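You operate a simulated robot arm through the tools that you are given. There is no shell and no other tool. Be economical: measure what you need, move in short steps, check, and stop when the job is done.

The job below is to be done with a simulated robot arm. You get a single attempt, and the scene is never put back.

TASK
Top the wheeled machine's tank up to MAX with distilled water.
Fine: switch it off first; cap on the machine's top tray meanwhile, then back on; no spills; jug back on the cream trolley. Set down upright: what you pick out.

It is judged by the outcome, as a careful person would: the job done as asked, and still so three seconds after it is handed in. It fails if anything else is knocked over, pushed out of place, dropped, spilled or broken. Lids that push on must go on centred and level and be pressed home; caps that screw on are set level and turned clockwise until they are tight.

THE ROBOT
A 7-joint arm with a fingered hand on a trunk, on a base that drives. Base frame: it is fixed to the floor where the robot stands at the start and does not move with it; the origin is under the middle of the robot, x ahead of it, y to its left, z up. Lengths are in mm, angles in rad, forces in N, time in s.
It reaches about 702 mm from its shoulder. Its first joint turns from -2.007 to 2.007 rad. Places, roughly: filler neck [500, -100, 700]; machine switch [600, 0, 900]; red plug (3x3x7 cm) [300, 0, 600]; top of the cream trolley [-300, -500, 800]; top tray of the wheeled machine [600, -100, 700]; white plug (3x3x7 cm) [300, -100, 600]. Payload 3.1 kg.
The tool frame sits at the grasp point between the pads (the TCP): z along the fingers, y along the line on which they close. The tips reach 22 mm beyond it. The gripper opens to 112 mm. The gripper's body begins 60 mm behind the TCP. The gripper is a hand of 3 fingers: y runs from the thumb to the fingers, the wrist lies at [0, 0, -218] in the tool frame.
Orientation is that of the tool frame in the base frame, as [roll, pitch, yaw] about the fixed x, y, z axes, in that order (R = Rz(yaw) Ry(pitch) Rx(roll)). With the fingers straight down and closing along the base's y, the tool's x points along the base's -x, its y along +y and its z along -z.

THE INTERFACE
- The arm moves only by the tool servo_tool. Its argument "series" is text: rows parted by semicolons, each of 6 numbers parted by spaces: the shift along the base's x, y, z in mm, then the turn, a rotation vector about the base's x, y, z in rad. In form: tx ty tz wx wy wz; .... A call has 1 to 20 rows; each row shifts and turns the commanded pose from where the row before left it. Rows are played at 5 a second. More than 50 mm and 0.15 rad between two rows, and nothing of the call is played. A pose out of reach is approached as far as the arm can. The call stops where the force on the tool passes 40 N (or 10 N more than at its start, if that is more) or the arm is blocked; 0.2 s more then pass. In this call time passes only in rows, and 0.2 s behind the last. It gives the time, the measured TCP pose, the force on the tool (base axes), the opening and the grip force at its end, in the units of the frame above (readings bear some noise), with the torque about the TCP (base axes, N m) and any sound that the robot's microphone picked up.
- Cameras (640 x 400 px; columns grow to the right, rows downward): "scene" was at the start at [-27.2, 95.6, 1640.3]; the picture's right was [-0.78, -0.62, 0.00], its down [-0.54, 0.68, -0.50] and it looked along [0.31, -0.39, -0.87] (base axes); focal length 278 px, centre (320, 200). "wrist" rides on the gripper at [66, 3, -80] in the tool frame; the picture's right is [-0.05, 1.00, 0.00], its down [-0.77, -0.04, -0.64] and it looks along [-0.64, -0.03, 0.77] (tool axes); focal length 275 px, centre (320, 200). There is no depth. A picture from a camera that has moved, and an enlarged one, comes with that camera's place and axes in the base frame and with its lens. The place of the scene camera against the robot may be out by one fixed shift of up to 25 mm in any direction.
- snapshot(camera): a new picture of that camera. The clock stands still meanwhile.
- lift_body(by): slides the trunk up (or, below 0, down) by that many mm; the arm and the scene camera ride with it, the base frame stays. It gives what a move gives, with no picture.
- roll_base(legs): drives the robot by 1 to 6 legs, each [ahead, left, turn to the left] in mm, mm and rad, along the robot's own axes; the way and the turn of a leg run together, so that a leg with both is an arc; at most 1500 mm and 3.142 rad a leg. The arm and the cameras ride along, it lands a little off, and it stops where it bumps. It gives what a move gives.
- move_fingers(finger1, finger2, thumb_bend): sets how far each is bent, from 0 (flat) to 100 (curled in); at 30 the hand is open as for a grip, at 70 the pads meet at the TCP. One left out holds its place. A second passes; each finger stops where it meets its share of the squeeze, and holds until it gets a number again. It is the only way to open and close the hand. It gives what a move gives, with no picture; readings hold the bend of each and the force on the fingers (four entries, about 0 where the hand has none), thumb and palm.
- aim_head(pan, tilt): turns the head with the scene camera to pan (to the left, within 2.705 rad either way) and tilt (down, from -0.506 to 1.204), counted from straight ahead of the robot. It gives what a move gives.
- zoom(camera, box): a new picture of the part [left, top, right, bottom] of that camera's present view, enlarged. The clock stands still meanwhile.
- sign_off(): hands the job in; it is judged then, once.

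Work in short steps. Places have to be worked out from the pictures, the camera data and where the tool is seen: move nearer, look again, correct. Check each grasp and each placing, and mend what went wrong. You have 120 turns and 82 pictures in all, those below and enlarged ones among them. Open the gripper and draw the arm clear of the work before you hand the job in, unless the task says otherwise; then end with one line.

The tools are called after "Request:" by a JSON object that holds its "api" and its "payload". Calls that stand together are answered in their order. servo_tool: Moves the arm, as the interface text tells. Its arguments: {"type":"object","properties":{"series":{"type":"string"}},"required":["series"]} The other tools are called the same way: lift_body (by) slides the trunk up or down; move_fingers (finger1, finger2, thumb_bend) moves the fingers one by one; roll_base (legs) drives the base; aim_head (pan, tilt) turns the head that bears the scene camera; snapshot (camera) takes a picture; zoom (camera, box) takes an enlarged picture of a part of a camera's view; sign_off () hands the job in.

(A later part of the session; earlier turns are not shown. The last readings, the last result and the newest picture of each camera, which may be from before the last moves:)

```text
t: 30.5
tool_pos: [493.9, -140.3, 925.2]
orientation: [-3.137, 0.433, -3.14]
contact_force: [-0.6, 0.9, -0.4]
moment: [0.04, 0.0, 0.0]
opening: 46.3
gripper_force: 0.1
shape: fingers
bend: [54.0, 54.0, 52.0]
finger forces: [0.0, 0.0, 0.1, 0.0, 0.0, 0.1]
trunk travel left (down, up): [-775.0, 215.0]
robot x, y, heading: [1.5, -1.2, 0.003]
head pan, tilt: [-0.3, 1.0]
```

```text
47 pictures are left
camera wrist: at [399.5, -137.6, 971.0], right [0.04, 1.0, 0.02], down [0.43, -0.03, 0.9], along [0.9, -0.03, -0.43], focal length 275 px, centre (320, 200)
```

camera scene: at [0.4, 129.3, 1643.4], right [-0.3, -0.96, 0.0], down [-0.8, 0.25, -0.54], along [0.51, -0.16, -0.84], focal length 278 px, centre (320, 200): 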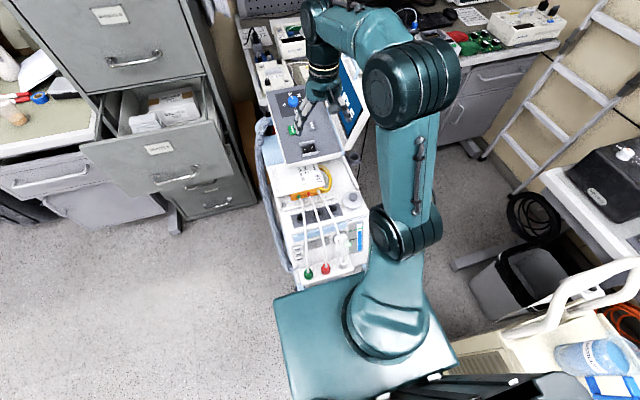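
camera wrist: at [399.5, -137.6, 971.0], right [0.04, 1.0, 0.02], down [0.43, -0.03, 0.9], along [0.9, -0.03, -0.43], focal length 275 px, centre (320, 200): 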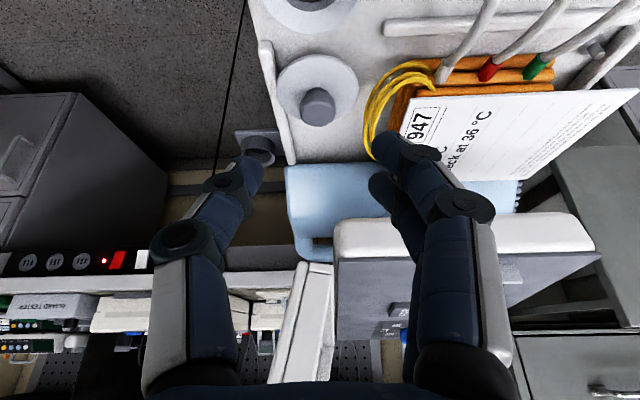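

Lid sits upright on the tray. Now straighten the hand and inspect the gauge and neck.

Request:
{"api": "servo_tool", "payload": {"series": "-30 0 30 0 0.1 0;-30 0 30 0 0.1 0;-30 0 30 0 0.1 0;-30 0 30 0 0.13 0"}}

Request:
{"api": "zoom", "payload": {"camera": "scene", "box": [320, 180, 390, 250]}}

Request:
{"api": "zoom", "payload": {"camera": "wrist", "box": [220, 0, 420, 160]}}

```text
t: 31.5
tool_pos: [407.2, -138.7, 1014.8]
orientation: [3.103, 0.143, 3.139]
contact_force: [-0.9, -0.9, 0.3]
moment: [0.06, -0.06, 0.05]
opening: 46.6
gripper_force: 0.0
shape: fingers
bend: [54.0, 54.0, 52.0]
finger forces: [0.0, 0.0, 0.0, 0.1, 0.0, 0.0]
out of reach, approached as far as the arm can: row 2, 3, 4
trunk travel left (down, up): [-775.0, 215.0]
robot x, y, heading: [-1.6, 0.7, 0.004]
head pan, tilt: [-0.3, 1.0]
```

```text
5.71 times, centred on (355, 215) of scene
camera zoom: at [-2.7, 128.4, 1643.5], right [-0.3, -0.96, 0.0], down [-0.8, 0.25, -0.54], along [0.52, -0.16, -0.84], focal length 1589 px, centre (120, 114)
```

zoom: 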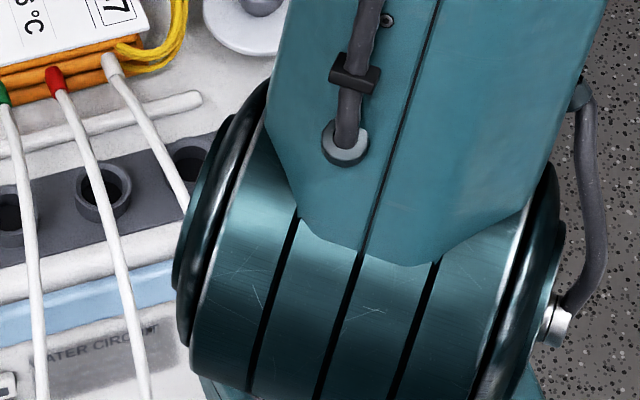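

```text
2.50 times, centred on (320, 80) of wrist
camera zoom: at [330.7, -138.4, 1085.4], right [0.04, 1.0, 0.05], down [0.67, -0.06, 0.74], along [0.74, 0.0, -0.67], focal length 688 px, centre (320, 500)
```

zoom: 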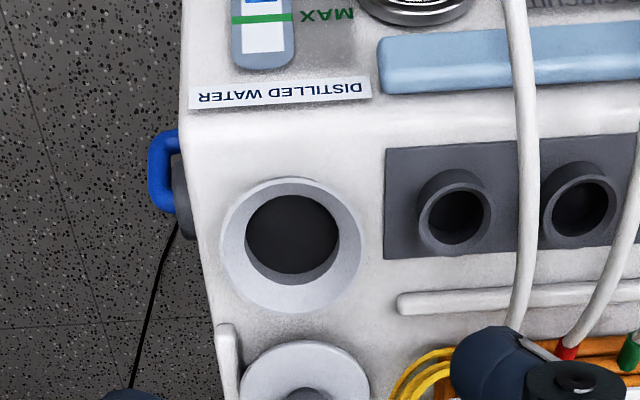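

Neck hole ≈47 mm at (499,-146), rim z≈755. Now study the jugs on the trolley.

Request:
{"api": "aim_head", "payload": {"pan": -1.9, "tilt": 0.95}}

Request:
{"api": "zoom", "payload": {"camera": "scene", "box": [160, 60, 480, 280]}}

```text
t: 33.1
tool_pos: [409.3, -138.8, 1015.6]
orientation: [3.1, 0.148, 3.136]
contact_force: [0.2, -0.8, -0.2]
moment: [0.02, 0.01, 0.02]
opening: 46.5
gripper_force: 0.0
shape: fingers
bend: [54.0, 54.0, 52.0]
finger forces: [0.1, 0.0, 0.0, 0.1, 0.0, 0.1]
trunk travel left (down, up): [-775.0, 215.0]
robot x, y, heading: [-0.3, 1.8, 0.001]
head pan, tilt: [-1.901, 0.949]
```

```text
1.82 times, centred on (320, 170) of scene
camera zoom: at [-91.7, 79.1, 1647.2], right [-0.95, 0.32, 0.0], down [0.26, 0.77, -0.58], along [-0.19, -0.55, -0.81], focal length 506 px, centre (320, 254)
```

zoom: 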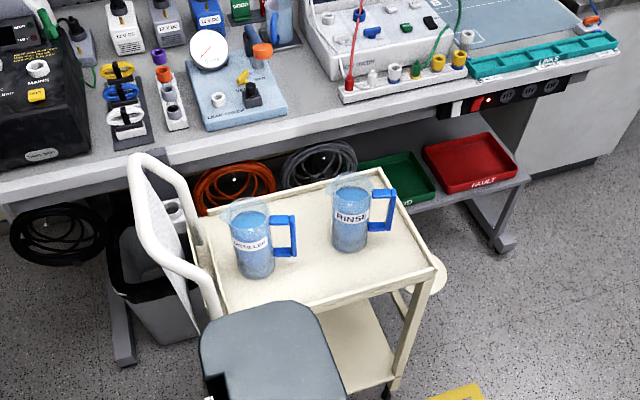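

Request:
{"api": "zoom", "payload": {"camera": "scene", "box": [255, 140, 375, 215]}}

```text
5.33 times, centred on (315, 178) of scene
camera zoom: at [-91.7, 79.1, 1647.2], right [-0.95, 0.32, 0.0], down [0.26, 0.77, -0.58], along [-0.19, -0.55, -0.81], focal length 1483 px, centre (347, 320)
```

zoom: 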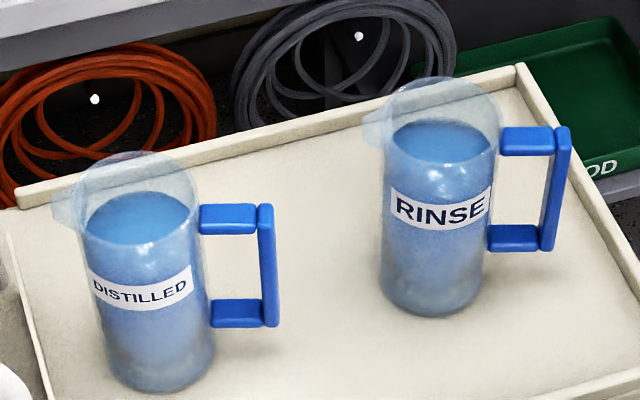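

Handle loop faces -x, spout faces +x. Plan: face the trolley (heading -90°), grip the jug body from the front with the fingers through the handle loop, then turn back and pour sideways. Raise the trunk first and reverse before turning.

Request:
{"api": "lift_body", "payload": {"by": 200}}

Request:
{"api": "roll_base", "payload": {"legs": [[-150, 0, 0], [0, 0, -1.571]]}}

Request:
{"api": "aim_head", "payload": {"pan": -0.1, "tilt": 0.95}}

Request:
{"api": "snapshot", "payload": {"camera": "scene"}}

```text
t: 35.3
tool_pos: [407.2, -141.0, 1214.2]
orientation: [3.109, 0.141, -3.134]
contact_force: [-0.1, -0.2, -0.4]
moment: [0.02, 0.0, -0.02]
opening: 46.5
gripper_force: 0.0
shape: fingers
bend: [54.0, 54.0, 52.0]
finger forces: [0.0, 0.0, 0.1, 0.1, 0.1, 0.0]
trunk travel left (down, up): [-975.0, 15.0]
robot x, y, heading: [-2.6, 2.0, 0.002]
head pan, tilt: [-1.901, 0.949]
```

```text
t: 40.5
tool_pos: [-290.4, -407.3, 1213.7]
orientation: [3.109, 0.141, 1.583]
contact_force: [-0.4, -1.0, 0.6]
moment: [0.03, -0.01, -0.01]
opening: 46.4
gripper_force: 0.0
shape: fingers
bend: [54.0, 54.0, 52.0]
finger forces: [0.1, 0.1, 0.0, 0.1, 0.0, 0.1]
trunk travel left (down, up): [-975.0, 15.0]
robot x, y, heading: [-149.1, -2.4, -1.567]
head pan, tilt: [-1.901, 0.949]
```

```text
t: 42.3
tool_pos: [-291.6, -406.8, 1214.2]
orientation: [3.108, 0.141, 1.579]
contact_force: [-1.0, 0.2, 0.2]
moment: [0.01, 0.0, -0.02]
opening: 46.5
gripper_force: 0.2
shape: fingers
bend: [54.0, 54.0, 52.0]
finger forces: [0.0, 0.0, 0.0, 0.1, 0.0, 0.0]
trunk travel left (down, up): [-975.0, 15.0]
robot x, y, heading: [-149.9, 3.2, -1.576]
head pan, tilt: [-0.099, 0.949]
```

```text
42 pictures are left
camera scene: at [-13.3, -17.1, 1847.2], right [-1.0, 0.1, 0.0], down [0.08, 0.81, -0.58], along [-0.06, -0.58, -0.81], focal length 278 px, centre (320, 200)
```

scene: 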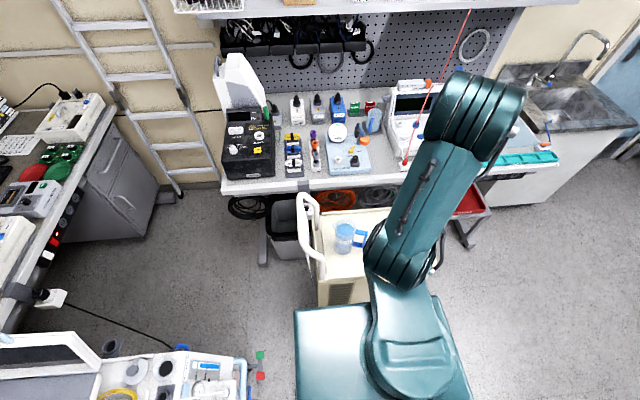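

Turned without bumps. A wrist view from above to locate the jugs accurately.

Request:
{"api": "snapshot", "payload": {"camera": "wrist"}}

```text
41 pictures are left
camera wrist: at [-291.0, -330.9, 1284.9], right [1.0, -0.03, 0.04], down [-0.05, -0.67, 0.74], along [0.0, -0.74, -0.68], focal length 275 px, centre (320, 200)
```

wrist: 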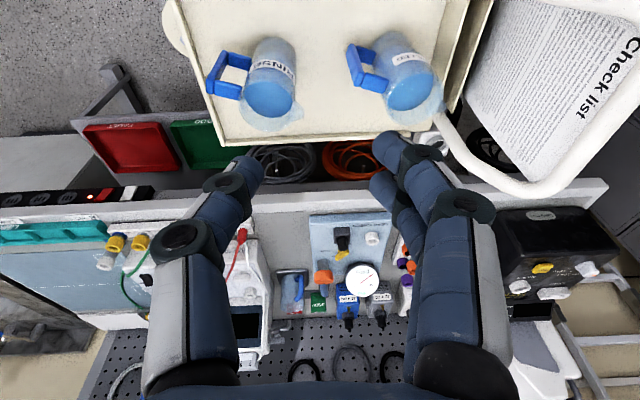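

Request:
{"api": "zoom", "payload": {"camera": "wrist", "box": [330, 10, 470, 140]}}

```text
3.08 times, centred on (400, 75) of wrist
camera zoom: at [-291.0, -330.9, 1284.9], right [1.0, -0.03, 0.04], down [-0.05, -0.67, 0.74], along [0.0, -0.74, -0.68], focal length 847 px, centre (74, 585)
```

zoom: 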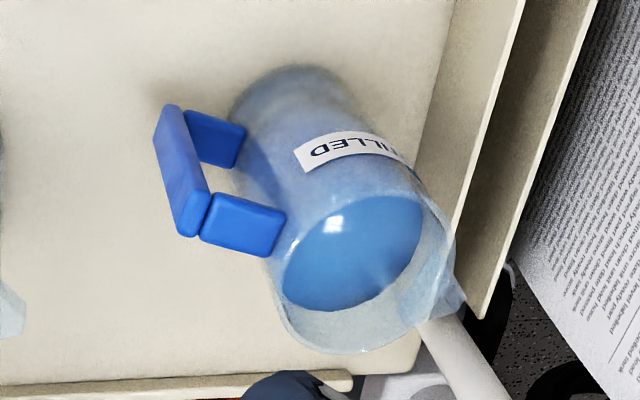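

Jug estimates: DISTILLED axis about (-161,-498), trolley top z≈800, rim z≈955, handle azimuth (-.96,.28). I'll reverse 200 mm, then turn the hand to point forward, slightly down and yawed to be square to the spout–handle line.

Request:
{"api": "roll_base", "payload": {"legs": [[-200, 0, 0]]}}

Request:
{"api": "servo_tool", "payload": {"series": "0 -30 0 -0.141 0 0;0 -30 0 -0.141 0 0;0 -30 0 -0.141 0 0;0 -30 0 -0.141 0 0;0 -30 0 -0.141 0 0;0 -30 0 -0.141 0 0;0 -30 0 -0.141 0 0;0 -30 0 -0.141 0 0;0 -20 0 0 0 -0.14;0 -20 0 0 0 -0.14"}}

```text
t: 43.9
tool_pos: [-291.7, -208.6, 1212.8]
orientation: [3.108, 0.139, 1.581]
contact_force: [0.5, -0.8, 0.1]
moment: [-0.01, -0.01, 0.01]
opening: 46.7
gripper_force: 0.1
shape: fingers
bend: [54.0, 54.0, 52.0]
finger forces: [0.0, 0.1, 0.0, 0.0, 0.0, 0.1]
trunk travel left (down, up): [-975.0, 15.0]
robot x, y, heading: [-151.7, 200.5, -1.562]
head pan, tilt: [-0.099, 0.949]
```

```text
t: 46.1
tool_pos: [-290.0, -488.7, 1212.8]
orientation: [-3.14, 1.268, 1.327]
contact_force: [0.8, -0.1, 0.1]
moment: [0.0, -0.01, -0.01]
opening: 46.1
gripper_force: 0.1
shape: fingers
bend: [54.0, 54.0, 52.0]
finger forces: [0.0, 0.1, 0.1, 0.0, 0.0, 0.0]
trunk travel left (down, up): [-975.0, 15.0]
robot x, y, heading: [-150.4, 198.2, -1.566]
head pan, tilt: [-0.099, 0.949]
```

Orientation is as wanted (tool y along the spout direction). Open to ~95 mm, move to 80 mm short of the jug axis, and lower the trunk.

Request:
{"api": "move_fingers", "payload": {"finger1": 36, "finger2": 36, "thumb_bend": 36}}

Request:
{"api": "servo_tool", "payload": {"series": "37 17 0 0 0 0;37 17 0 0 0 0;37 17 0 0 0 0;37 18 0 0 0 -0.03"}}

Request:
{"api": "lift_body", "payload": {"by": -200}}

Request:
{"api": "snapshot", "payload": {"camera": "wrist"}}

Request:
{"api": "snapshot", "payload": {"camera": "scene"}}

```text
t: 47.1
tool_pos: [-291.1, -488.0, 1212.9]
orientation: [3.14, 1.27, 1.323]
contact_force: [-0.5, 1.0, 1.1]
moment: [-0.02, -0.01, -0.01]
opening: 94.4
gripper_force: 0.0
shape: fingers
bend: [36.0, 36.0, 36.0]
finger forces: [0.0, 0.0, 0.0, 0.0, 0.0, 0.0]
trunk travel left (down, up): [-975.0, 15.0]
robot x, y, heading: [-153.6, 200.7, -1.57]
head pan, tilt: [-0.099, 0.949]
```

```text
t: 48.1
tool_pos: [-139.4, -417.5, 1213.7]
orientation: [-3.136, 1.27, 1.301]
contact_force: [0.7, 1.0, -0.5]
moment: [0.01, -0.02, 0.0]
opening: 94.8
gripper_force: 0.0
shape: fingers
bend: [36.0, 36.0, 36.0]
finger forces: [0.1, 0.1, 0.1, 0.0, 0.0, 0.1]
trunk travel left (down, up): [-975.0, 15.0]
robot x, y, heading: [-151.4, 199.6, -1.568]
head pan, tilt: [-0.099, 0.949]
```

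```text
t: 50.3
tool_pos: [-142.4, -417.6, 1012.6]
orientation: [3.14, 1.269, 1.294]
contact_force: [-0.6, -0.7, 1.0]
moment: [0.05, 0.0, -0.01]
opening: 94.6
gripper_force: 0.1
shape: fingers
bend: [36.0, 36.0, 36.0]
finger forces: [0.0, 0.0, 0.1, 0.0, 0.1, 0.1]
trunk travel left (down, up): [-775.0, 215.0]
robot x, y, heading: [-150.4, 202.3, -1.565]
head pan, tilt: [-0.099, 0.949]
```

```text
39 pictures are left
camera wrist: at [-113.5, -326.0, 974.6], right [0.96, -0.28, 0.05], down [0.07, 0.37, 0.93], along [-0.28, -0.88, 0.38], focal length 275 px, centre (320, 200)
```

wrist: 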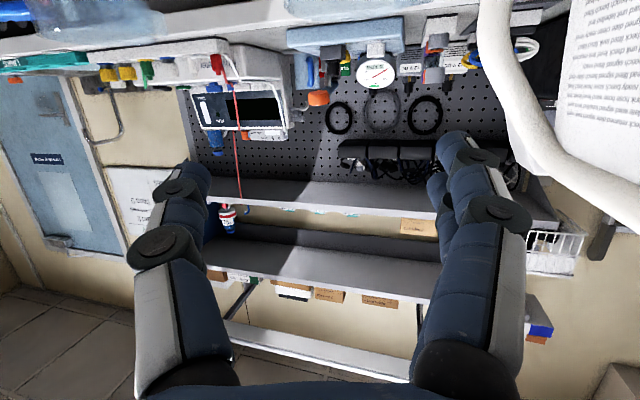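

```text
38 pictures are left
camera scene: at [-13.7, 183.7, 1647.3], right [-1.0, 0.1, 0.0], down [0.08, 0.81, -0.58], along [-0.06, -0.58, -0.81], focal length 278 px, centre (320, 200)
```

scene: 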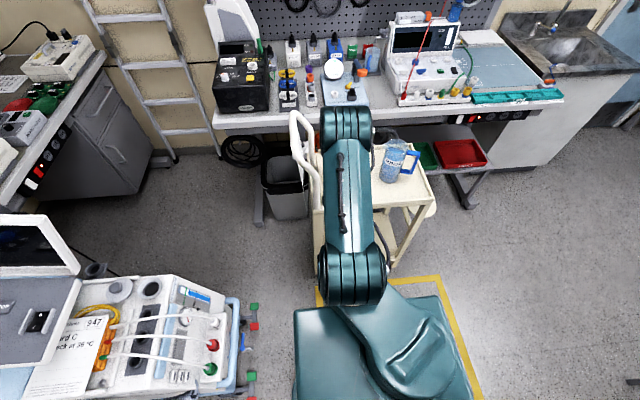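

Hand clears the trolley handle. Descend to about z=915 and view the jug.

Request:
{"api": "servo_tool", "payload": {"series": "0 0 -35 0 0 0;0 0 -35 0 0 0;0 0 -28 0 0 0"}}

Request:
{"api": "snapshot", "payload": {"camera": "wrist"}}

```text
t: 51.1
tool_pos: [-144.0, -418.3, 914.4]
orientation: [3.139, 1.268, 1.295]
contact_force: [0.5, 0.2, 0.5]
moment: [-0.03, 0.01, 0.02]
opening: 94.7
gripper_force: 0.1
shape: fingers
bend: [36.0, 36.0, 36.0]
finger forces: [0.0, 0.0, 0.1, 0.0, 0.0, 0.0]
trunk travel left (down, up): [-775.0, 215.0]
robot x, y, heading: [-147.9, 200.4, -1.569]
head pan, tilt: [-0.099, 0.949]
```

```text
37 pictures are left
camera wrist: at [-114.3, -325.9, 876.4], right [0.96, -0.28, 0.05], down [0.07, 0.37, 0.93], along [-0.28, -0.88, 0.38], focal length 275 px, centre (320, 200)
```

wrist: 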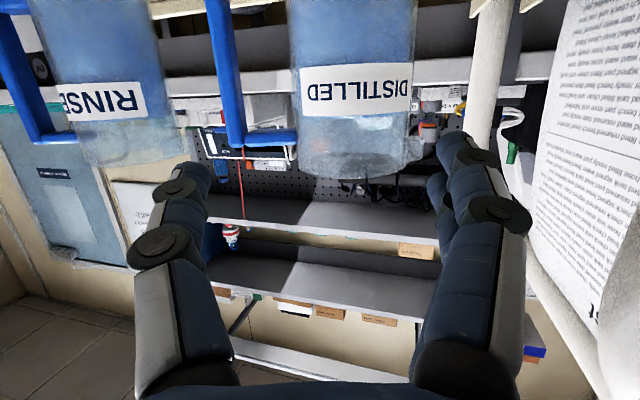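

Jug is nearer (-149,-505) with rim z≈928 and the handle's top bar at ≈900, so I need to be lower (z≈870) and 20 mm further to +x. Narrow the opening to ~84 and re-look.

Request:
{"api": "move_fingers", "payload": {"finger1": 40, "finger2": 40, "thumb_bend": 40}}

Request:
{"api": "servo_tool", "payload": {"series": "10 -3 -14 0 0 0;9 -3 -15 0 0 0;0 0 -15 0 0 0"}}

Request:
{"api": "snapshot", "payload": {"camera": "wrist"}}

```text
t: 52.1
tool_pos: [-142.7, -416.7, 915.8]
orientation: [3.14, 1.27, 1.295]
contact_force: [-0.1, -0.3, -0.7]
moment: [0.03, -0.01, 0.0]
opening: 84.5
gripper_force: 0.0
shape: fingers
bend: [40.0, 40.0, 40.0]
finger forces: [0.0, 0.0, 0.0, 0.1, 0.1, 0.0]
trunk travel left (down, up): [-775.0, 215.0]
robot x, y, heading: [-154.2, 199.3, -1.568]
head pan, tilt: [-0.099, 0.949]
```

```text
t: 52.9
tool_pos: [-125.3, -424.9, 871.3]
orientation: [3.139, 1.268, 1.296]
contact_force: [0.0, 0.0, 0.6]
moment: [-0.01, -0.01, -0.01]
opening: 84.4
gripper_force: 0.1
shape: fingers
bend: [40.0, 40.0, 40.0]
finger forces: [0.0, 0.0, 0.1, 0.0, 0.0, 0.0]
trunk travel left (down, up): [-775.0, 215.0]
robot x, y, heading: [-150.4, 198.3, -1.569]
head pan, tilt: [-0.099, 0.949]
```

```text
36 pictures are left
camera wrist: at [-94.7, -332.4, 832.4], right [0.96, -0.28, 0.05], down [0.07, 0.37, 0.93], along [-0.28, -0.88, 0.38], focal length 275 px, centre (320, 200)
```

wrist: 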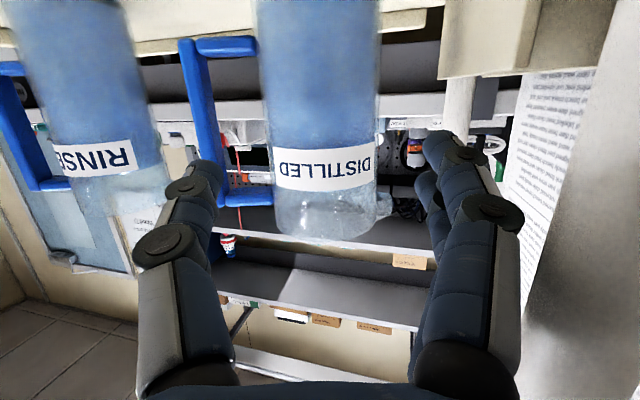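

Now well aligned: thumb lane through the loop (gap 37–72 mm) and 27 mm under its top bar; jug axis ≈(-148,-508). Advance 60 mm and check.

Request:
{"api": "servo_tool", "payload": {"series": "-5.4 -19.3 0 0 0 0;-5.4 -19.3 0 0 0 0;-5.4 -19.3 0 0 0 0"}}

Request:
{"api": "snapshot", "payload": {"camera": "wrist"}}

```text
t: 53.7
tool_pos: [-140.6, -481.6, 871.2]
orientation: [3.141, 1.269, 1.296]
contact_force: [0.2, -0.2, -0.9]
moment: [0.01, 0.02, 0.01]
opening: 84.6
gripper_force: 0.0
shape: fingers
bend: [40.0, 40.0, 40.0]
finger forces: [0.0, 0.0, 0.0, 0.0, 0.0, 0.1]
trunk travel left (down, up): [-775.0, 215.0]
robot x, y, heading: [-151.8, 194.6, -1.568]
head pan, tilt: [-0.099, 0.949]
```

```text
35 pictures are left
camera wrist: at [-111.0, -390.6, 832.1], right [0.96, -0.28, 0.04], down [0.07, 0.37, 0.93], along [-0.28, -0.88, 0.38], focal length 275 px, centre (320, 200)
```

wrist: 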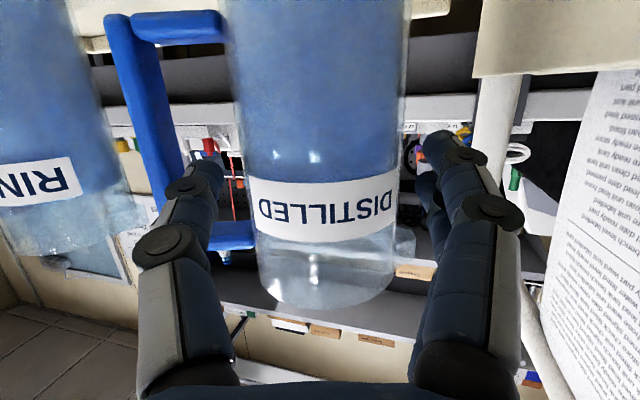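

Thumb is lined up between bar and body. Advance the last 25 mm.

Request:
{"api": "servo_tool", "payload": {"series": "-2.7 -9.6 0 0 0 0;-2.7 -9.6 0 0 0 0;-1.6 -5.8 0 0 0 0"}}

Request:
{"api": "snapshot", "payload": {"camera": "wrist"}}

```text
t: 54.5
tool_pos: [-147.3, -507.8, 872.1]
orientation: [3.139, 1.269, 1.295]
contact_force: [-0.2, -0.6, 0.0]
moment: [0.03, 0.01, 0.0]
opening: 84.1
gripper_force: 0.1
shape: fingers
bend: [40.0, 40.0, 40.0]
finger forces: [0.0, 0.0, 0.1, 0.1, 0.0, 0.0]
trunk travel left (down, up): [-775.0, 215.0]
robot x, y, heading: [-149.1, 200.9, -1.566]
head pan, tilt: [-0.099, 0.949]
```

```text
34 pictures are left
camera wrist: at [-118.0, -415.0, 832.3], right [0.96, -0.28, 0.05], down [0.07, 0.37, 0.93], along [-0.28, -0.88, 0.38], focal length 275 px, centre (320, 200)
```

wrist: 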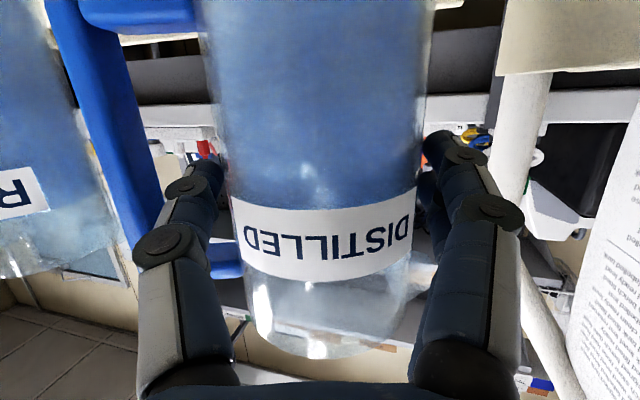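

No contact and the jug is between the fingers. Close on it.

Request:
{"api": "move_fingers", "payload": {"finger1": 75, "finger2": 75, "thumb_bend": 75}}

Request:
{"api": "servo_tool", "payload": {"series": "0 0 4 0 0 0;0 0 6 0 0 0"}}

Request:
{"api": "snapshot", "payload": {"camera": "wrist"}}

```text
t: 55.5
tool_pos: [-147.0, -506.6, 871.2]
orientation: [3.138, 1.269, 1.297]
contact_force: [1.6, -0.8, -0.3]
moment: [-0.02, -0.16, 0.04]
opening: 73.5
gripper_force: 17.3
shape: fingers
bend: [46.0, 45.0, 49.0]
finger forces: [9.0, 9.9, 0.0, 0.0, 16.1, 0.0]
trunk travel left (down, up): [-775.0, 215.0]
robot x, y, heading: [-150.6, 196.8, -1.564]
head pan, tilt: [-0.099, 0.949]
```

```text
t: 56.1
tool_pos: [-147.6, -506.5, 880.8]
orientation: [3.138, 1.266, 1.295]
contact_force: [-0.4, 0.2, -7.5]
moment: [0.13, -0.14, 0.02]
opening: 73.5
gripper_force: 17.5
shape: fingers
bend: [46.0, 45.0, 49.0]
finger forces: [8.2, 9.0, 0.0, 0.0, 17.5, 0.0]
trunk travel left (down, up): [-775.0, 215.0]
robot x, y, heading: [-150.8, 198.5, -1.568]
head pan, tilt: [-0.099, 0.949]
```

```text
33 pictures are left
camera wrist: at [-117.8, -415.2, 841.8], right [0.96, -0.28, 0.04], down [0.07, 0.37, 0.93], along [-0.28, -0.88, 0.38], focal length 275 px, centre (320, 200)
```

wrist: 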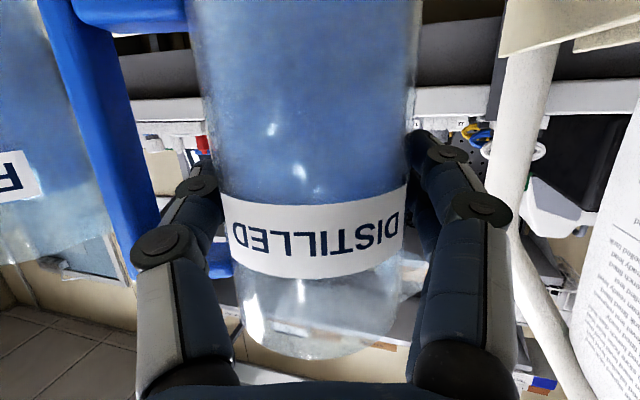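

Jug is held (7.5 N weight). Raise it well clear with the trunk.

Request:
{"api": "servo_tool", "payload": {"series": "0 0 8 0 0 0;0 0 12 0 0 0;0 0 15 0 0 0;0 0 15 0 0 0;0 0 10 0 0 0"}}

Request:
{"api": "lift_body", "payload": {"by": 140}}

Request:
{"api": "snapshot", "payload": {"camera": "wrist"}}

```text
t: 57.3
tool_pos: [-146.4, -507.2, 940.3]
orientation: [3.141, 1.267, 1.298]
contact_force: [1.2, -0.7, -7.0]
moment: [0.06, -0.19, 0.0]
opening: 73.3
gripper_force: 16.9
shape: fingers
bend: [46.0, 45.0, 49.0]
finger forces: [8.2, 8.9, 0.0, 0.0, 17.5, 0.0]
trunk travel left (down, up): [-775.0, 215.0]
robot x, y, heading: [-149.3, 202.1, -1.566]
head pan, tilt: [-0.099, 0.949]
```

```text
t: 59.0
tool_pos: [-147.0, -507.8, 1080.4]
orientation: [3.14, 1.267, 1.296]
contact_force: [0.5, 1.1, -6.7]
moment: [0.08, -0.14, -0.01]
opening: 73.4
gripper_force: 17.5
shape: fingers
bend: [46.0, 45.0, 49.0]
finger forces: [8.3, 9.0, 0.0, 0.0, 17.5, 0.0]
trunk travel left (down, up): [-915.0, 75.0]
robot x, y, heading: [-152.2, 199.6, -1.563]
head pan, tilt: [-0.099, 0.949]
```

```text
32 pictures are left
camera wrist: at [-117.1, -415.9, 1041.8], right [0.96, -0.28, 0.04], down [0.07, 0.37, 0.93], along [-0.28, -0.88, 0.38], focal length 275 px, centre (320, 200)
```

wrist: 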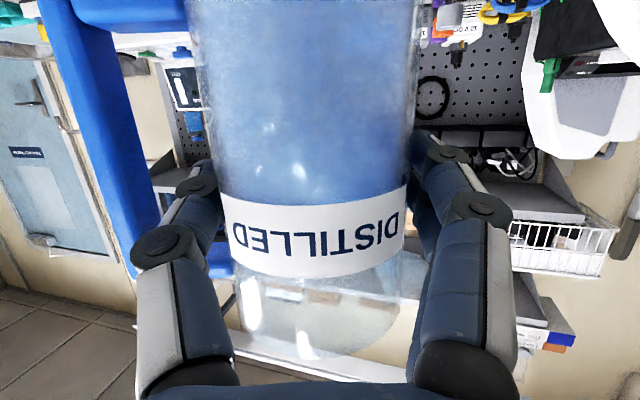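

Held without slip. Reverse and sidestep, then turn to face the machine direction.

Request:
{"api": "roll_base", "payload": {"legs": [[-120, 0, 0], [0, -300, 0]]}}

Request:
{"api": "roll_base", "payload": {"legs": [[0, 0, 0.785], [0, 0, 0.785]]}}

Request:
{"api": "aim_head", "payload": {"pan": -0.2, "tilt": 0.75}}

Request:
{"api": "snapshot", "payload": {"camera": "scene"}}

```text
t: 61.8
tool_pos: [-444.0, -388.9, 1079.7]
orientation: [3.141, 1.267, 1.298]
contact_force: [0.3, 0.6, -6.3]
moment: [0.09, -0.15, -0.01]
opening: 73.8
gripper_force: 17.9
shape: fingers
bend: [46.0, 46.0, 49.0]
finger forces: [8.3, 9.0, 0.0, 0.0, 17.4, 0.1]
trunk travel left (down, up): [-915.0, 75.0]
robot x, y, heading: [-452.3, 321.5, -1.569]
head pan, tilt: [-0.099, 0.949]
```

```text
t: 66.4
tool_pos: [258.1, 336.5, 1079.3]
orientation: [3.139, 1.267, 2.882]
contact_force: [-0.3, 0.0, -6.3]
moment: [0.16, 0.09, 0.01]
opening: 73.3
gripper_force: 17.6
shape: fingers
bend: [46.0, 46.0, 49.0]
finger forces: [8.1, 8.6, 0.0, 0.0, 17.1, 0.1]
trunk travel left (down, up): [-915.0, 75.0]
robot x, y, heading: [-448.0, 321.6, 0.021]
head pan, tilt: [-0.099, 0.949]
```

```text
t: 67.1
tool_pos: [257.9, 336.2, 1080.0]
orientation: [3.141, 1.268, 2.881]
contact_force: [0.1, -0.2, -5.9]
moment: [0.2, 0.07, 0.0]
opening: 73.1
gripper_force: 17.6
shape: fingers
bend: [46.0, 46.0, 49.0]
finger forces: [8.1, 8.9, 0.1, 0.0, 17.1, 0.0]
trunk travel left (down, up): [-915.0, 75.0]
robot x, y, heading: [-448.7, 321.8, 0.017]
head pan, tilt: [-0.201, 0.75]
```

```text
31 pictures are left
camera scene: at [-437.8, 452.4, 1802.7], right [-0.18, -0.98, 0.0], down [-0.67, 0.12, -0.73], along [0.72, -0.13, -0.68], focal length 278 px, centre (320, 200)
```

scene: 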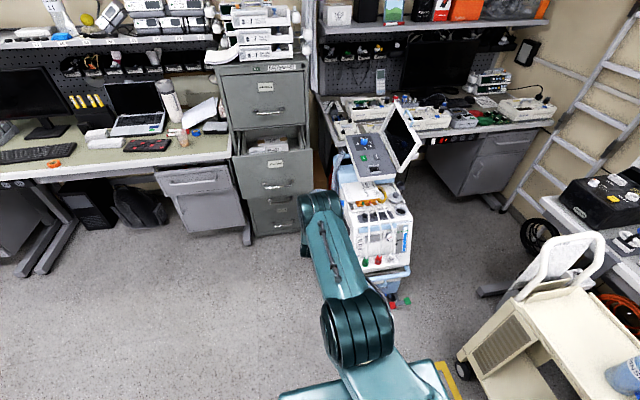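

All well. Sidestep right, then go ahead to the pouring stance.

Request:
{"api": "roll_base", "payload": {"legs": [[0, -400, 0], [200, 0, 0]]}}

Request:
{"api": "aim_head", "payload": {"pan": -0.25, "tilt": 0.95}}

Request:
{"api": "snapshot", "payload": {"camera": "scene"}}

```text
t: 70.8
tool_pos: [463.9, -67.6, 1080.7]
orientation: [3.14, 1.268, 2.879]
contact_force: [0.2, -0.4, -6.3]
moment: [0.19, 0.1, 0.0]
opening: 73.0
gripper_force: 17.0
shape: fingers
bend: [46.0, 46.0, 49.0]
finger forces: [8.2, 8.8, 0.0, 0.1, 17.1, 0.0]
trunk travel left (down, up): [-915.0, 75.0]
robot x, y, heading: [-243.8, -82.5, 0.013]
head pan, tilt: [-0.201, 0.75]
```

```text
t: 71.6
tool_pos: [463.9, -67.6, 1080.2]
orientation: [3.141, 1.266, 2.879]
contact_force: [0.7, -0.2, -5.6]
moment: [0.17, 0.1, -0.02]
opening: 73.2
gripper_force: 17.3
shape: fingers
bend: [46.0, 46.0, 49.0]
finger forces: [8.1, 8.9, 0.0, 0.0, 17.1, 0.0]
trunk travel left (down, up): [-915.0, 75.0]
robot x, y, heading: [-243.7, -77.8, 0.018]
head pan, tilt: [-0.25, 0.949]
```

```text
30 pictures are left
camera scene: at [-241.4, 48.9, 1787.2], right [-0.23, -0.97, 0.0], down [-0.79, 0.19, -0.58], along [0.57, -0.14, -0.81], focal length 278 px, centre (320, 200)
```

scene: 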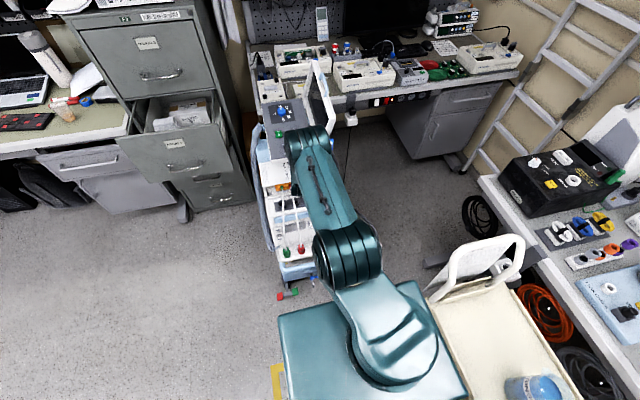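

Now shift the jug to the right side of the neck, then lower with the trunk to about z=940.

Request:
{"api": "servo_tool", "payload": {"series": "2 -32 0 0 0 0;2 -32 0 0 0 0;2 -32 0 0 0 0;2 -32 0 0 0 0;3 -32 0 0 0 0"}}

Request:
{"api": "lift_body", "payload": {"by": -140}}

Request:
{"api": "snapshot", "payload": {"camera": "scene"}}

Request:
{"api": "snapshot", "payload": {"camera": "wrist"}}

```text
t: 72.8
tool_pos: [475.6, -229.6, 1078.6]
orientation: [3.134, 1.266, 2.874]
contact_force: [0.7, -0.1, -6.1]
moment: [0.15, 0.11, 0.01]
opening: 72.7
gripper_force: 17.2
shape: fingers
bend: [47.0, 46.0, 49.0]
finger forces: [8.6, 8.9, 0.1, 0.1, 17.5, 0.0]
trunk travel left (down, up): [-915.0, 75.0]
robot x, y, heading: [-242.7, -80.7, 0.012]
head pan, tilt: [-0.25, 0.949]
```

```text
t: 74.4
tool_pos: [474.8, -227.9, 939.7]
orientation: [3.14, 1.267, 2.877]
contact_force: [-0.2, 0.0, -6.9]
moment: [0.18, 0.11, -0.03]
opening: 73.4
gripper_force: 18.2
shape: fingers
bend: [47.0, 46.0, 49.0]
finger forces: [8.5, 8.9, 0.1, 0.0, 17.5, 0.1]
trunk travel left (down, up): [-775.0, 215.0]
robot x, y, heading: [-246.7, -83.1, 0.013]
head pan, tilt: [-0.25, 0.949]
```

```text
29 pictures are left
camera scene: at [-242.5, 48.4, 1647.3], right [-0.23, -0.97, 0.0], down [-0.79, 0.19, -0.58], along [0.57, -0.14, -0.81], focal length 278 px, centre (320, 200)
```

scene: 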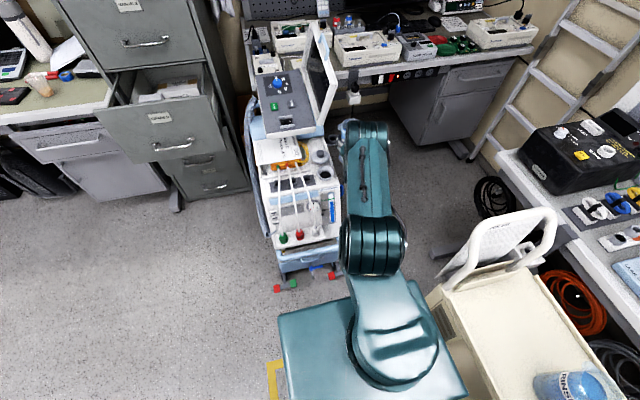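

```text
28 pictures are left
camera wrist: at [382.6, -200.5, 901.3], right [0.27, 0.96, 0.04], down [-0.37, 0.06, 0.93], along [0.89, -0.27, 0.38], focal length 275 px, centre (320, 200)
```

wrist: 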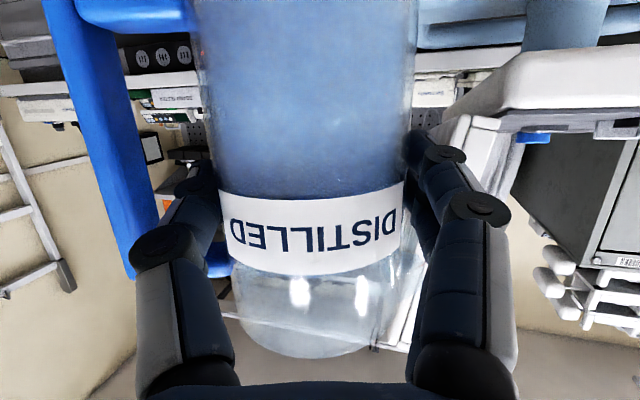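

The gauge is visible past the arm. Enlarge it for the current level.

Request:
{"api": "zoom", "payload": {"camera": "scene", "box": [295, 140, 345, 250]}}

```text
3.64 times, centred on (320, 195) of scene
camera zoom: at [-242.5, 48.4, 1647.3], right [-0.23, -0.97, 0.0], down [-0.79, 0.19, -0.58], along [0.57, -0.14, -0.81], focal length 1011 px, centre (320, 218)
```

zoom: 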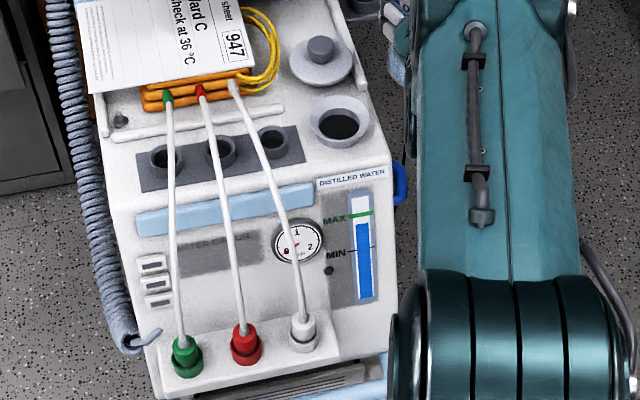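

Level is ~8 px under MAX (MIN–MAX ≈36 px): only a little is needed. Pre-tilt to ~0.5 rad high up, then lower beside the neck.

Request:
{"api": "servo_tool", "payload": {"series": "0 0 0 -0.1208 0.0325 0;0 0 0 -0.1208 0.0325 0;0 0 0 -0.1208 0.0325 0;0 0 0 -0.1208 0.0325 0;0 0 -30 0 0 0;0 0 -30 0 0 0;0 0 -30 0 0 0;0 0 -20 0 0 0"}}

Request:
{"api": "snapshot", "payload": {"camera": "wrist"}}

Request:
{"api": "zoom", "payload": {"camera": "scene", "box": [300, 130, 400, 230]}}

```text
t: 76.2
tool_pos: [474.7, -228.3, 830.1]
orientation: [-2.073, 0.992, -2.412]
contact_force: [0.2, 0.1, -6.2]
moment: [0.26, 0.09, 0.02]
opening: 73.1
gripper_force: 17.3
shape: fingers
bend: [46.0, 46.0, 49.0]
finger forces: [9.4, 9.9, 0.0, 0.1, 16.0, 0.0]
trunk travel left (down, up): [-775.0, 215.0]
robot x, y, heading: [-243.0, -82.9, 0.021]
head pan, tilt: [-0.25, 0.949]
```

```text
26 pictures are left
camera wrist: at [377.7, -218.9, 794.1], right [0.25, 0.86, -0.44], down [-0.26, 0.5, 0.83], along [0.94, -0.09, 0.34], focal length 275 px, centre (320, 200)
```

wrist: 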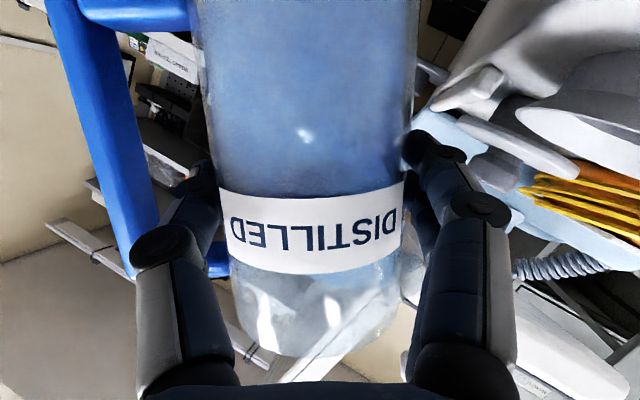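

```text
4.00 times, centred on (350, 180) of scene
camera zoom: at [-242.3, 48.2, 1647.3], right [-0.23, -0.97, 0.0], down [-0.79, 0.19, -0.58], along [0.57, -0.14, -0.81], focal length 1112 px, centre (200, 280)
```

zoom: 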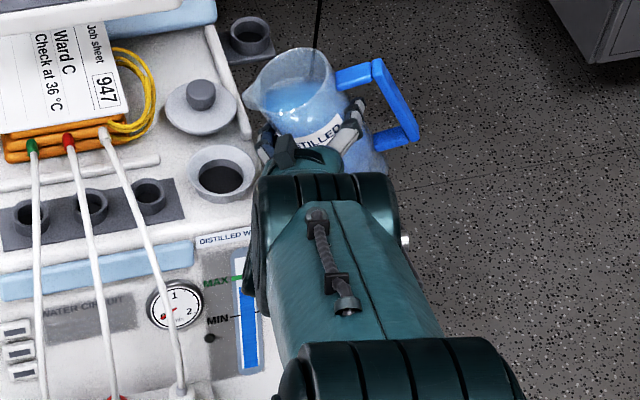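

Good view: spout tip is ~25–30 mm short of the neck centre in y for now and will swing forward as it tilts. Tilt on to ~0.75 rad and check.

Request:
{"api": "servo_tool", "payload": {"series": "0 0 -3 -0.0773 0.0208 0;0 0 -3 -0.0773 0.0208 0;0 0 -2 -0.0773 0.0208 0"}}

Request:
{"api": "zoom", "payload": {"camera": "scene", "box": [320, 140, 380, 200]}}

```text
t: 77.0
tool_pos: [474.6, -229.0, 821.8]
orientation: [-1.888, 0.781, -2.269]
contact_force: [-0.5, -0.2, -6.0]
moment: [0.27, 0.06, -0.01]
opening: 72.7
gripper_force: 17.3
shape: fingers
bend: [46.0, 46.0, 49.0]
finger forces: [9.6, 10.3, 0.1, 0.1, 15.4, 0.0]
trunk travel left (down, up): [-775.0, 215.0]
robot x, y, heading: [-244.4, -81.9, 0.015]
head pan, tilt: [-0.25, 0.949]
```

```text
6.67 times, centred on (350, 170) of scene
camera zoom: at [-242.6, 48.1, 1647.3], right [-0.23, -0.97, 0.0], down [-0.79, 0.19, -0.58], along [0.57, -0.14, -0.81], focal length 1853 px, centre (120, 400)
```

zoom: 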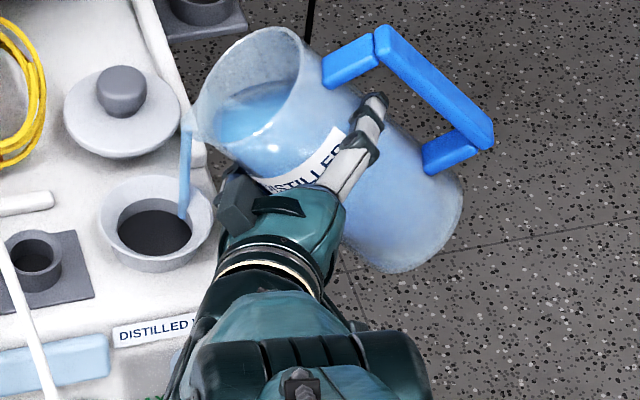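

It's already pouring, into the right part of the hole. Centre the stream: shift ~15 mm along the spout direction and a bit toward -x.

Request:
{"api": "servo_tool", "payload": {"series": "-2 7 0 0 0 0;-2 7 0 0 0 0"}}

Request:
{"api": "zoom", "payload": {"camera": "scene", "box": [300, 150, 370, 220]}}

```text
t: 77.6
tool_pos: [472.0, -215.6, 821.8]
orientation: [-1.889, 0.782, -2.267]
contact_force: [0.6, 0.7, -6.0]
moment: [0.23, 0.05, -0.04]
opening: 72.9
gripper_force: 18.0
shape: fingers
bend: [46.0, 46.0, 49.0]
finger forces: [9.5, 10.0, 0.1, 0.0, 15.5, 0.0]
trunk travel left (down, up): [-775.0, 215.0]
robot x, y, heading: [-247.6, -80.2, 0.016]
head pan, tilt: [-0.25, 0.949]
```

```text
5.71 times, centred on (335, 185) of scene
camera zoom: at [-242.6, 48.6, 1647.2], right [-0.23, -0.97, 0.0], down [-0.79, 0.19, -0.58], along [0.57, -0.14, -0.81], focal length 1589 px, centre (234, 286)
```

zoom: 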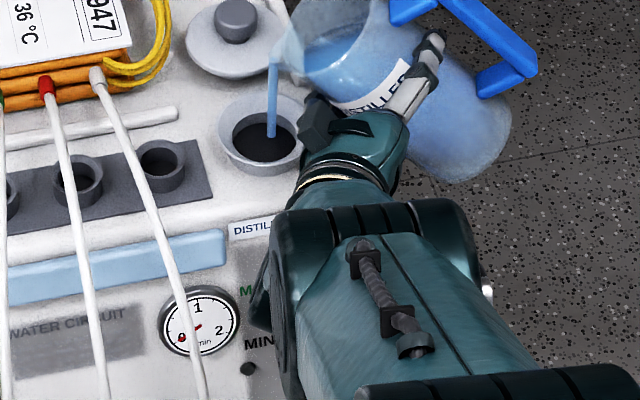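

Stream is centred but the gauge is hidden. Stop the flow by tilting back 0.2 rad, then move aside and read the level.

Request:
{"api": "servo_tool", "payload": {"series": "0 0 0 0.135 -0.036 0;0 0 0 0.07 -0.02 0;0 0 0 0 0 0;0 0 0 0 0 0;2 -8 0 0 0 0;1 -8 0 0 0 0"}}

Request:
{"api": "zoom", "payload": {"camera": "scene", "box": [310, 160, 365, 215]}}

```text
t: 79.0
tool_pos: [474.2, -229.2, 820.8]
orientation: [-2.044, 0.971, -2.389]
contact_force: [0.6, 0.5, -6.5]
moment: [0.21, 0.06, 0.02]
opening: 73.0
gripper_force: 17.4
shape: fingers
bend: [46.0, 46.0, 49.0]
finger forces: [9.2, 9.7, 0.1, 0.0, 15.9, 0.1]
trunk travel left (down, up): [-775.0, 215.0]
robot x, y, heading: [-240.9, -81.9, 0.017]
head pan, tilt: [-0.25, 0.949]
```

```text
7.27 times, centred on (338, 188) of scene
camera zoom: at [-242.6, 48.2, 1647.3], right [-0.23, -0.97, 0.0], down [-0.79, 0.19, -0.58], along [0.57, -0.14, -0.81], focal length 2022 px, centre (193, 291)
```

zoom: 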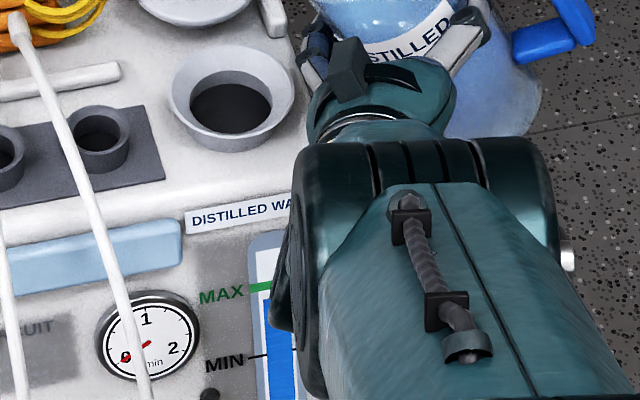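

Flow stopped; level rose slightly and is still just under MAX. Pan the head left to shift the camera for a view of the gauge while pouring.

Request:
{"api": "aim_head", "payload": {"pan": 0.35, "tilt": 0.95}}

Request:
{"api": "snapshot", "payload": {"camera": "scene"}}

```text
t: 80.0
tool_pos: [474.2, -230.4, 821.5]
orientation: [-2.046, 0.968, -2.388]
contact_force: [-0.1, -0.1, -5.8]
moment: [0.2, 0.07, -0.03]
opening: 73.1
gripper_force: 17.9
shape: fingers
bend: [46.0, 46.0, 49.0]
finger forces: [9.1, 9.8, 0.0, 0.0, 15.9, 0.0]
trunk travel left (down, up): [-775.0, 215.0]
robot x, y, heading: [-245.4, -83.3, 0.011]
head pan, tilt: [0.351, 0.949]
```

```text
21 pictures are left
camera scene: at [-245.3, 91.2, 1647.3], right [0.36, -0.93, 0.0], down [-0.76, -0.29, -0.58], along [0.54, 0.21, -0.81], focal length 278 px, centre (320, 200)
```

scene: 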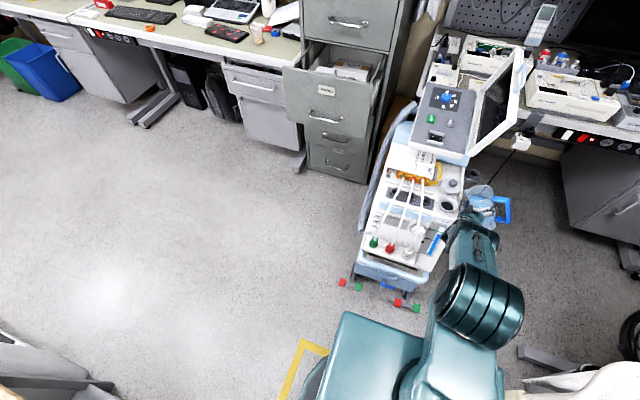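

Gauge is now clearly visible. Return over the neck, tilt, pour ~1 s and check while pouring.

Request:
{"api": "servo_tool", "payload": {"series": "-1 7.5 0 0 0 0;-2 7.5 0 0 0 0;0 0 0 -0.135 0.036 0;0 0 0 -0.07 0.02 0;0 0 0 0 0 0;0 0 0 0 0 0;0 0 0 0 0 0"}}

Request:
{"api": "zoom", "payload": {"camera": "scene", "box": [415, 180, 495, 260]}}

```text
t: 81.6
tool_pos: [470.9, -215.2, 822.1]
orientation: [-1.888, 0.781, -2.27]
contact_force: [-0.8, 0.0, -5.7]
moment: [0.22, 0.04, -0.02]
opening: 73.0
gripper_force: 17.4
shape: fingers
bend: [46.0, 46.0, 49.0]
finger forces: [9.4, 10.1, 0.1, 0.0, 15.4, 0.1]
trunk travel left (down, up): [-775.0, 215.0]
robot x, y, heading: [-244.7, -81.5, 0.017]
head pan, tilt: [0.351, 0.949]
```

```text
5.00 times, centred on (455, 220) of scene
camera zoom: at [-245.4, 91.3, 1647.2], right [0.36, -0.93, 0.0], down [-0.76, -0.29, -0.58], along [0.54, 0.21, -0.81], focal length 1390 px, centre (-355, 100)
```

zoom: 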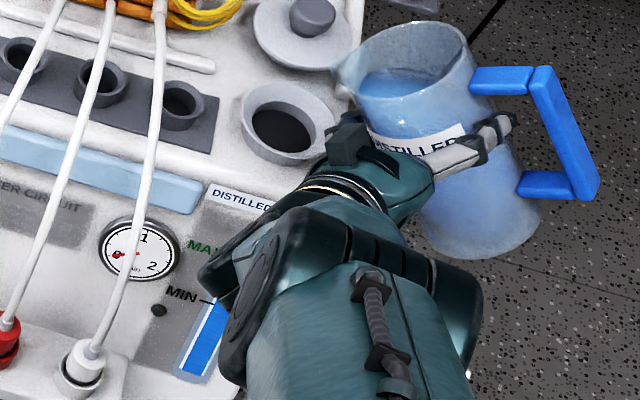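

No flow now: the jug has drained to this tilt's level, so volume is set by tilt. Tilt 0.1 rad further, hold, tilt back, move aside and read.

Request:
{"api": "servo_tool", "payload": {"series": "0 0 0 -0.0483 0.013 0;0 0 0 -0.0483 0.013 0;0 0 0 0 0 0;0 0 0 0 0 0;0 0 0 0 0 0;0 0 0 0 0 0;0 0 0 0 0 0;0 0 0 0.1208 -0.0325 0;0 0 0 0.1208 -0.0325 0;0 0 0 0 0 0;0 0 0 0 0 0;2 -8 0 0 0 0;1 -8 0 0 0 0"}}

Request:
{"api": "zoom", "payload": {"camera": "scene", "box": [415, 215, 455, 265]}}

```text
t: 84.4
tool_pos: [473.7, -231.7, 821.3]
orientation: [-1.992, 0.915, -2.347]
contact_force: [0.3, 0.0, -5.0]
moment: [0.2, 0.04, -0.04]
opening: 73.1
gripper_force: 17.7
shape: fingers
bend: [46.0, 46.0, 49.0]
finger forces: [9.1, 9.9, 0.0, 0.0, 15.6, 0.1]
trunk travel left (down, up): [-775.0, 215.0]
robot x, y, heading: [-245.1, -80.1, 0.015]
head pan, tilt: [0.351, 0.949]
```

```text
8.00 times, centred on (435, 240) of scene
camera zoom: at [-245.5, 91.0, 1647.3], right [0.36, -0.93, 0.0], down [-0.76, -0.29, -0.58], along [0.54, 0.21, -0.81], focal length 2224 px, centre (-600, -120)
```

zoom: 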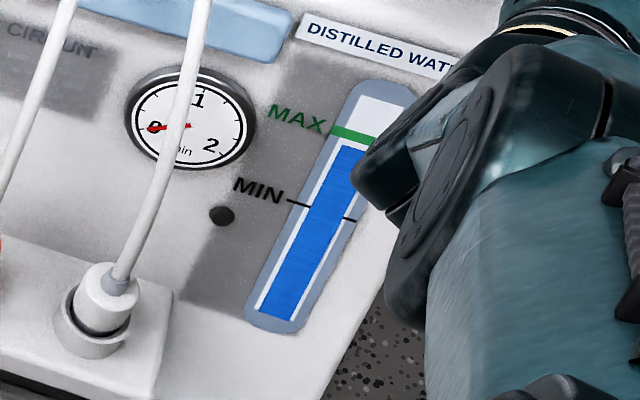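

Clear reading: level about 13 px under the MAX line of an 80 px MIN–MAX span. Next burst, 0.12 rad further than before.

Request:
{"api": "servo_tool", "payload": {"series": "-1 8 0 0 0 0;-2 8 0 0 0 0;0 0 0 -0.1208 0.0325 0;0 0 0 -0.1208 0.0325 0;0 0 0 -0.058 0.0156 0;0 0 0 -0.058 0.0156 0;0 0 0 0 0 0;0 0 0 0 0 0;0 0 0 0 0 0;0 0 0 0 0 0;0 0 0 0 0 0;0 0 0 0.1208 -0.0325 0;0 0 0 0.1208 -0.0325 0;0 0 0 0.058 -0.0156 0;0 0 0 0 0 0;0 0 0 0 0 0;2 -8 0 0 0 0;1 -8 0 0 0 0"}}

Request:
{"api": "zoom", "payload": {"camera": "scene", "box": [415, 215, 455, 265]}}

```text
t: 88.2
tool_pos: [468.8, -232.2, 821.7]
orientation: [-1.946, 0.863, -2.312]
contact_force: [0.0, -0.5, -5.8]
moment: [0.22, 0.07, -0.01]
opening: 72.8
gripper_force: 17.6
shape: fingers
bend: [46.0, 46.0, 49.0]
finger forces: [8.9, 9.8, 0.1, 0.0, 15.6, 0.0]
out of reach, approached as far as the arm can: row 6
trunk travel left (down, up): [-775.0, 215.0]
robot x, y, heading: [-243.7, -84.3, 0.016]
head pan, tilt: [0.351, 0.949]
```

```text
8.00 times, centred on (435, 240) of scene
camera zoom: at [-245.7, 91.1, 1647.3], right [0.36, -0.93, 0.0], down [-0.76, -0.29, -0.58], along [0.54, 0.21, -0.81], focal length 2224 px, centre (-600, -120)
```

zoom: 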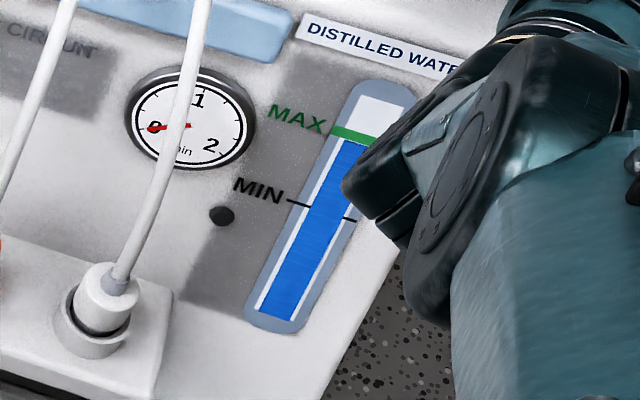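

Level now ~6 px under the MAX line; one row reached a joint limit at ~0.95 rad. Return and try to go to ~1.05 rad in small rows.

Request:
{"api": "servo_tool", "payload": {"series": "1 8 0 0 0 0;1 9 0 0 0 0;0 0 0 -0.1159 0.0312 0;0 0 0 -0.1159 0.0312 0;0 0 0 -0.058 0.0156 0;0 0 3 -0.0386 0.0104 0;0 0 3 -0.0386 0.0104 0;0 0 3 -0.0193 0.0052 0"}}

Request:
{"api": "zoom", "payload": {"camera": "scene", "box": [415, 165, 515, 265]}}

```text
t: 90.0
tool_pos: [463.5, -214.6, 834.3]
orientation: [-1.741, 0.493, -2.179]
contact_force: [0.4, -0.1, -4.7]
moment: [0.21, 0.07, 0.0]
opening: 73.0
gripper_force: 17.0
shape: fingers
bend: [46.0, 46.0, 49.0]
finger forces: [9.2, 9.9, 0.0, 0.0, 15.0, 0.0]
out of reach, approached as far as the arm can: row 5
trunk travel left (down, up): [-775.0, 215.0]
robot x, y, heading: [-244.9, -82.6, 0.017]
head pan, tilt: [0.351, 0.949]
```

```text
4.00 times, centred on (465, 215) of scene
camera zoom: at [-245.8, 91.5, 1647.2], right [0.36, -0.93, 0.0], down [-0.76, -0.29, -0.58], along [0.54, 0.21, -0.81], focal length 1112 px, centre (-260, 140)
```

zoom: 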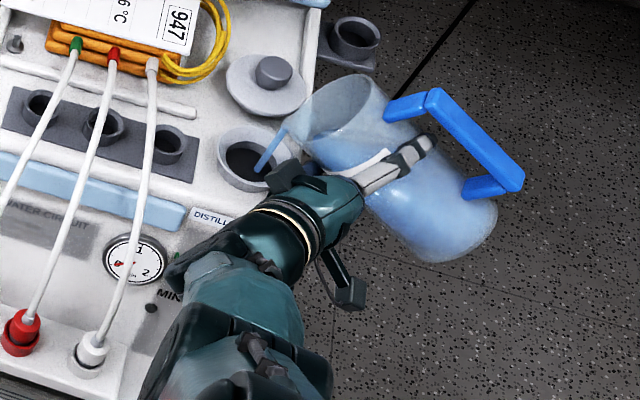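

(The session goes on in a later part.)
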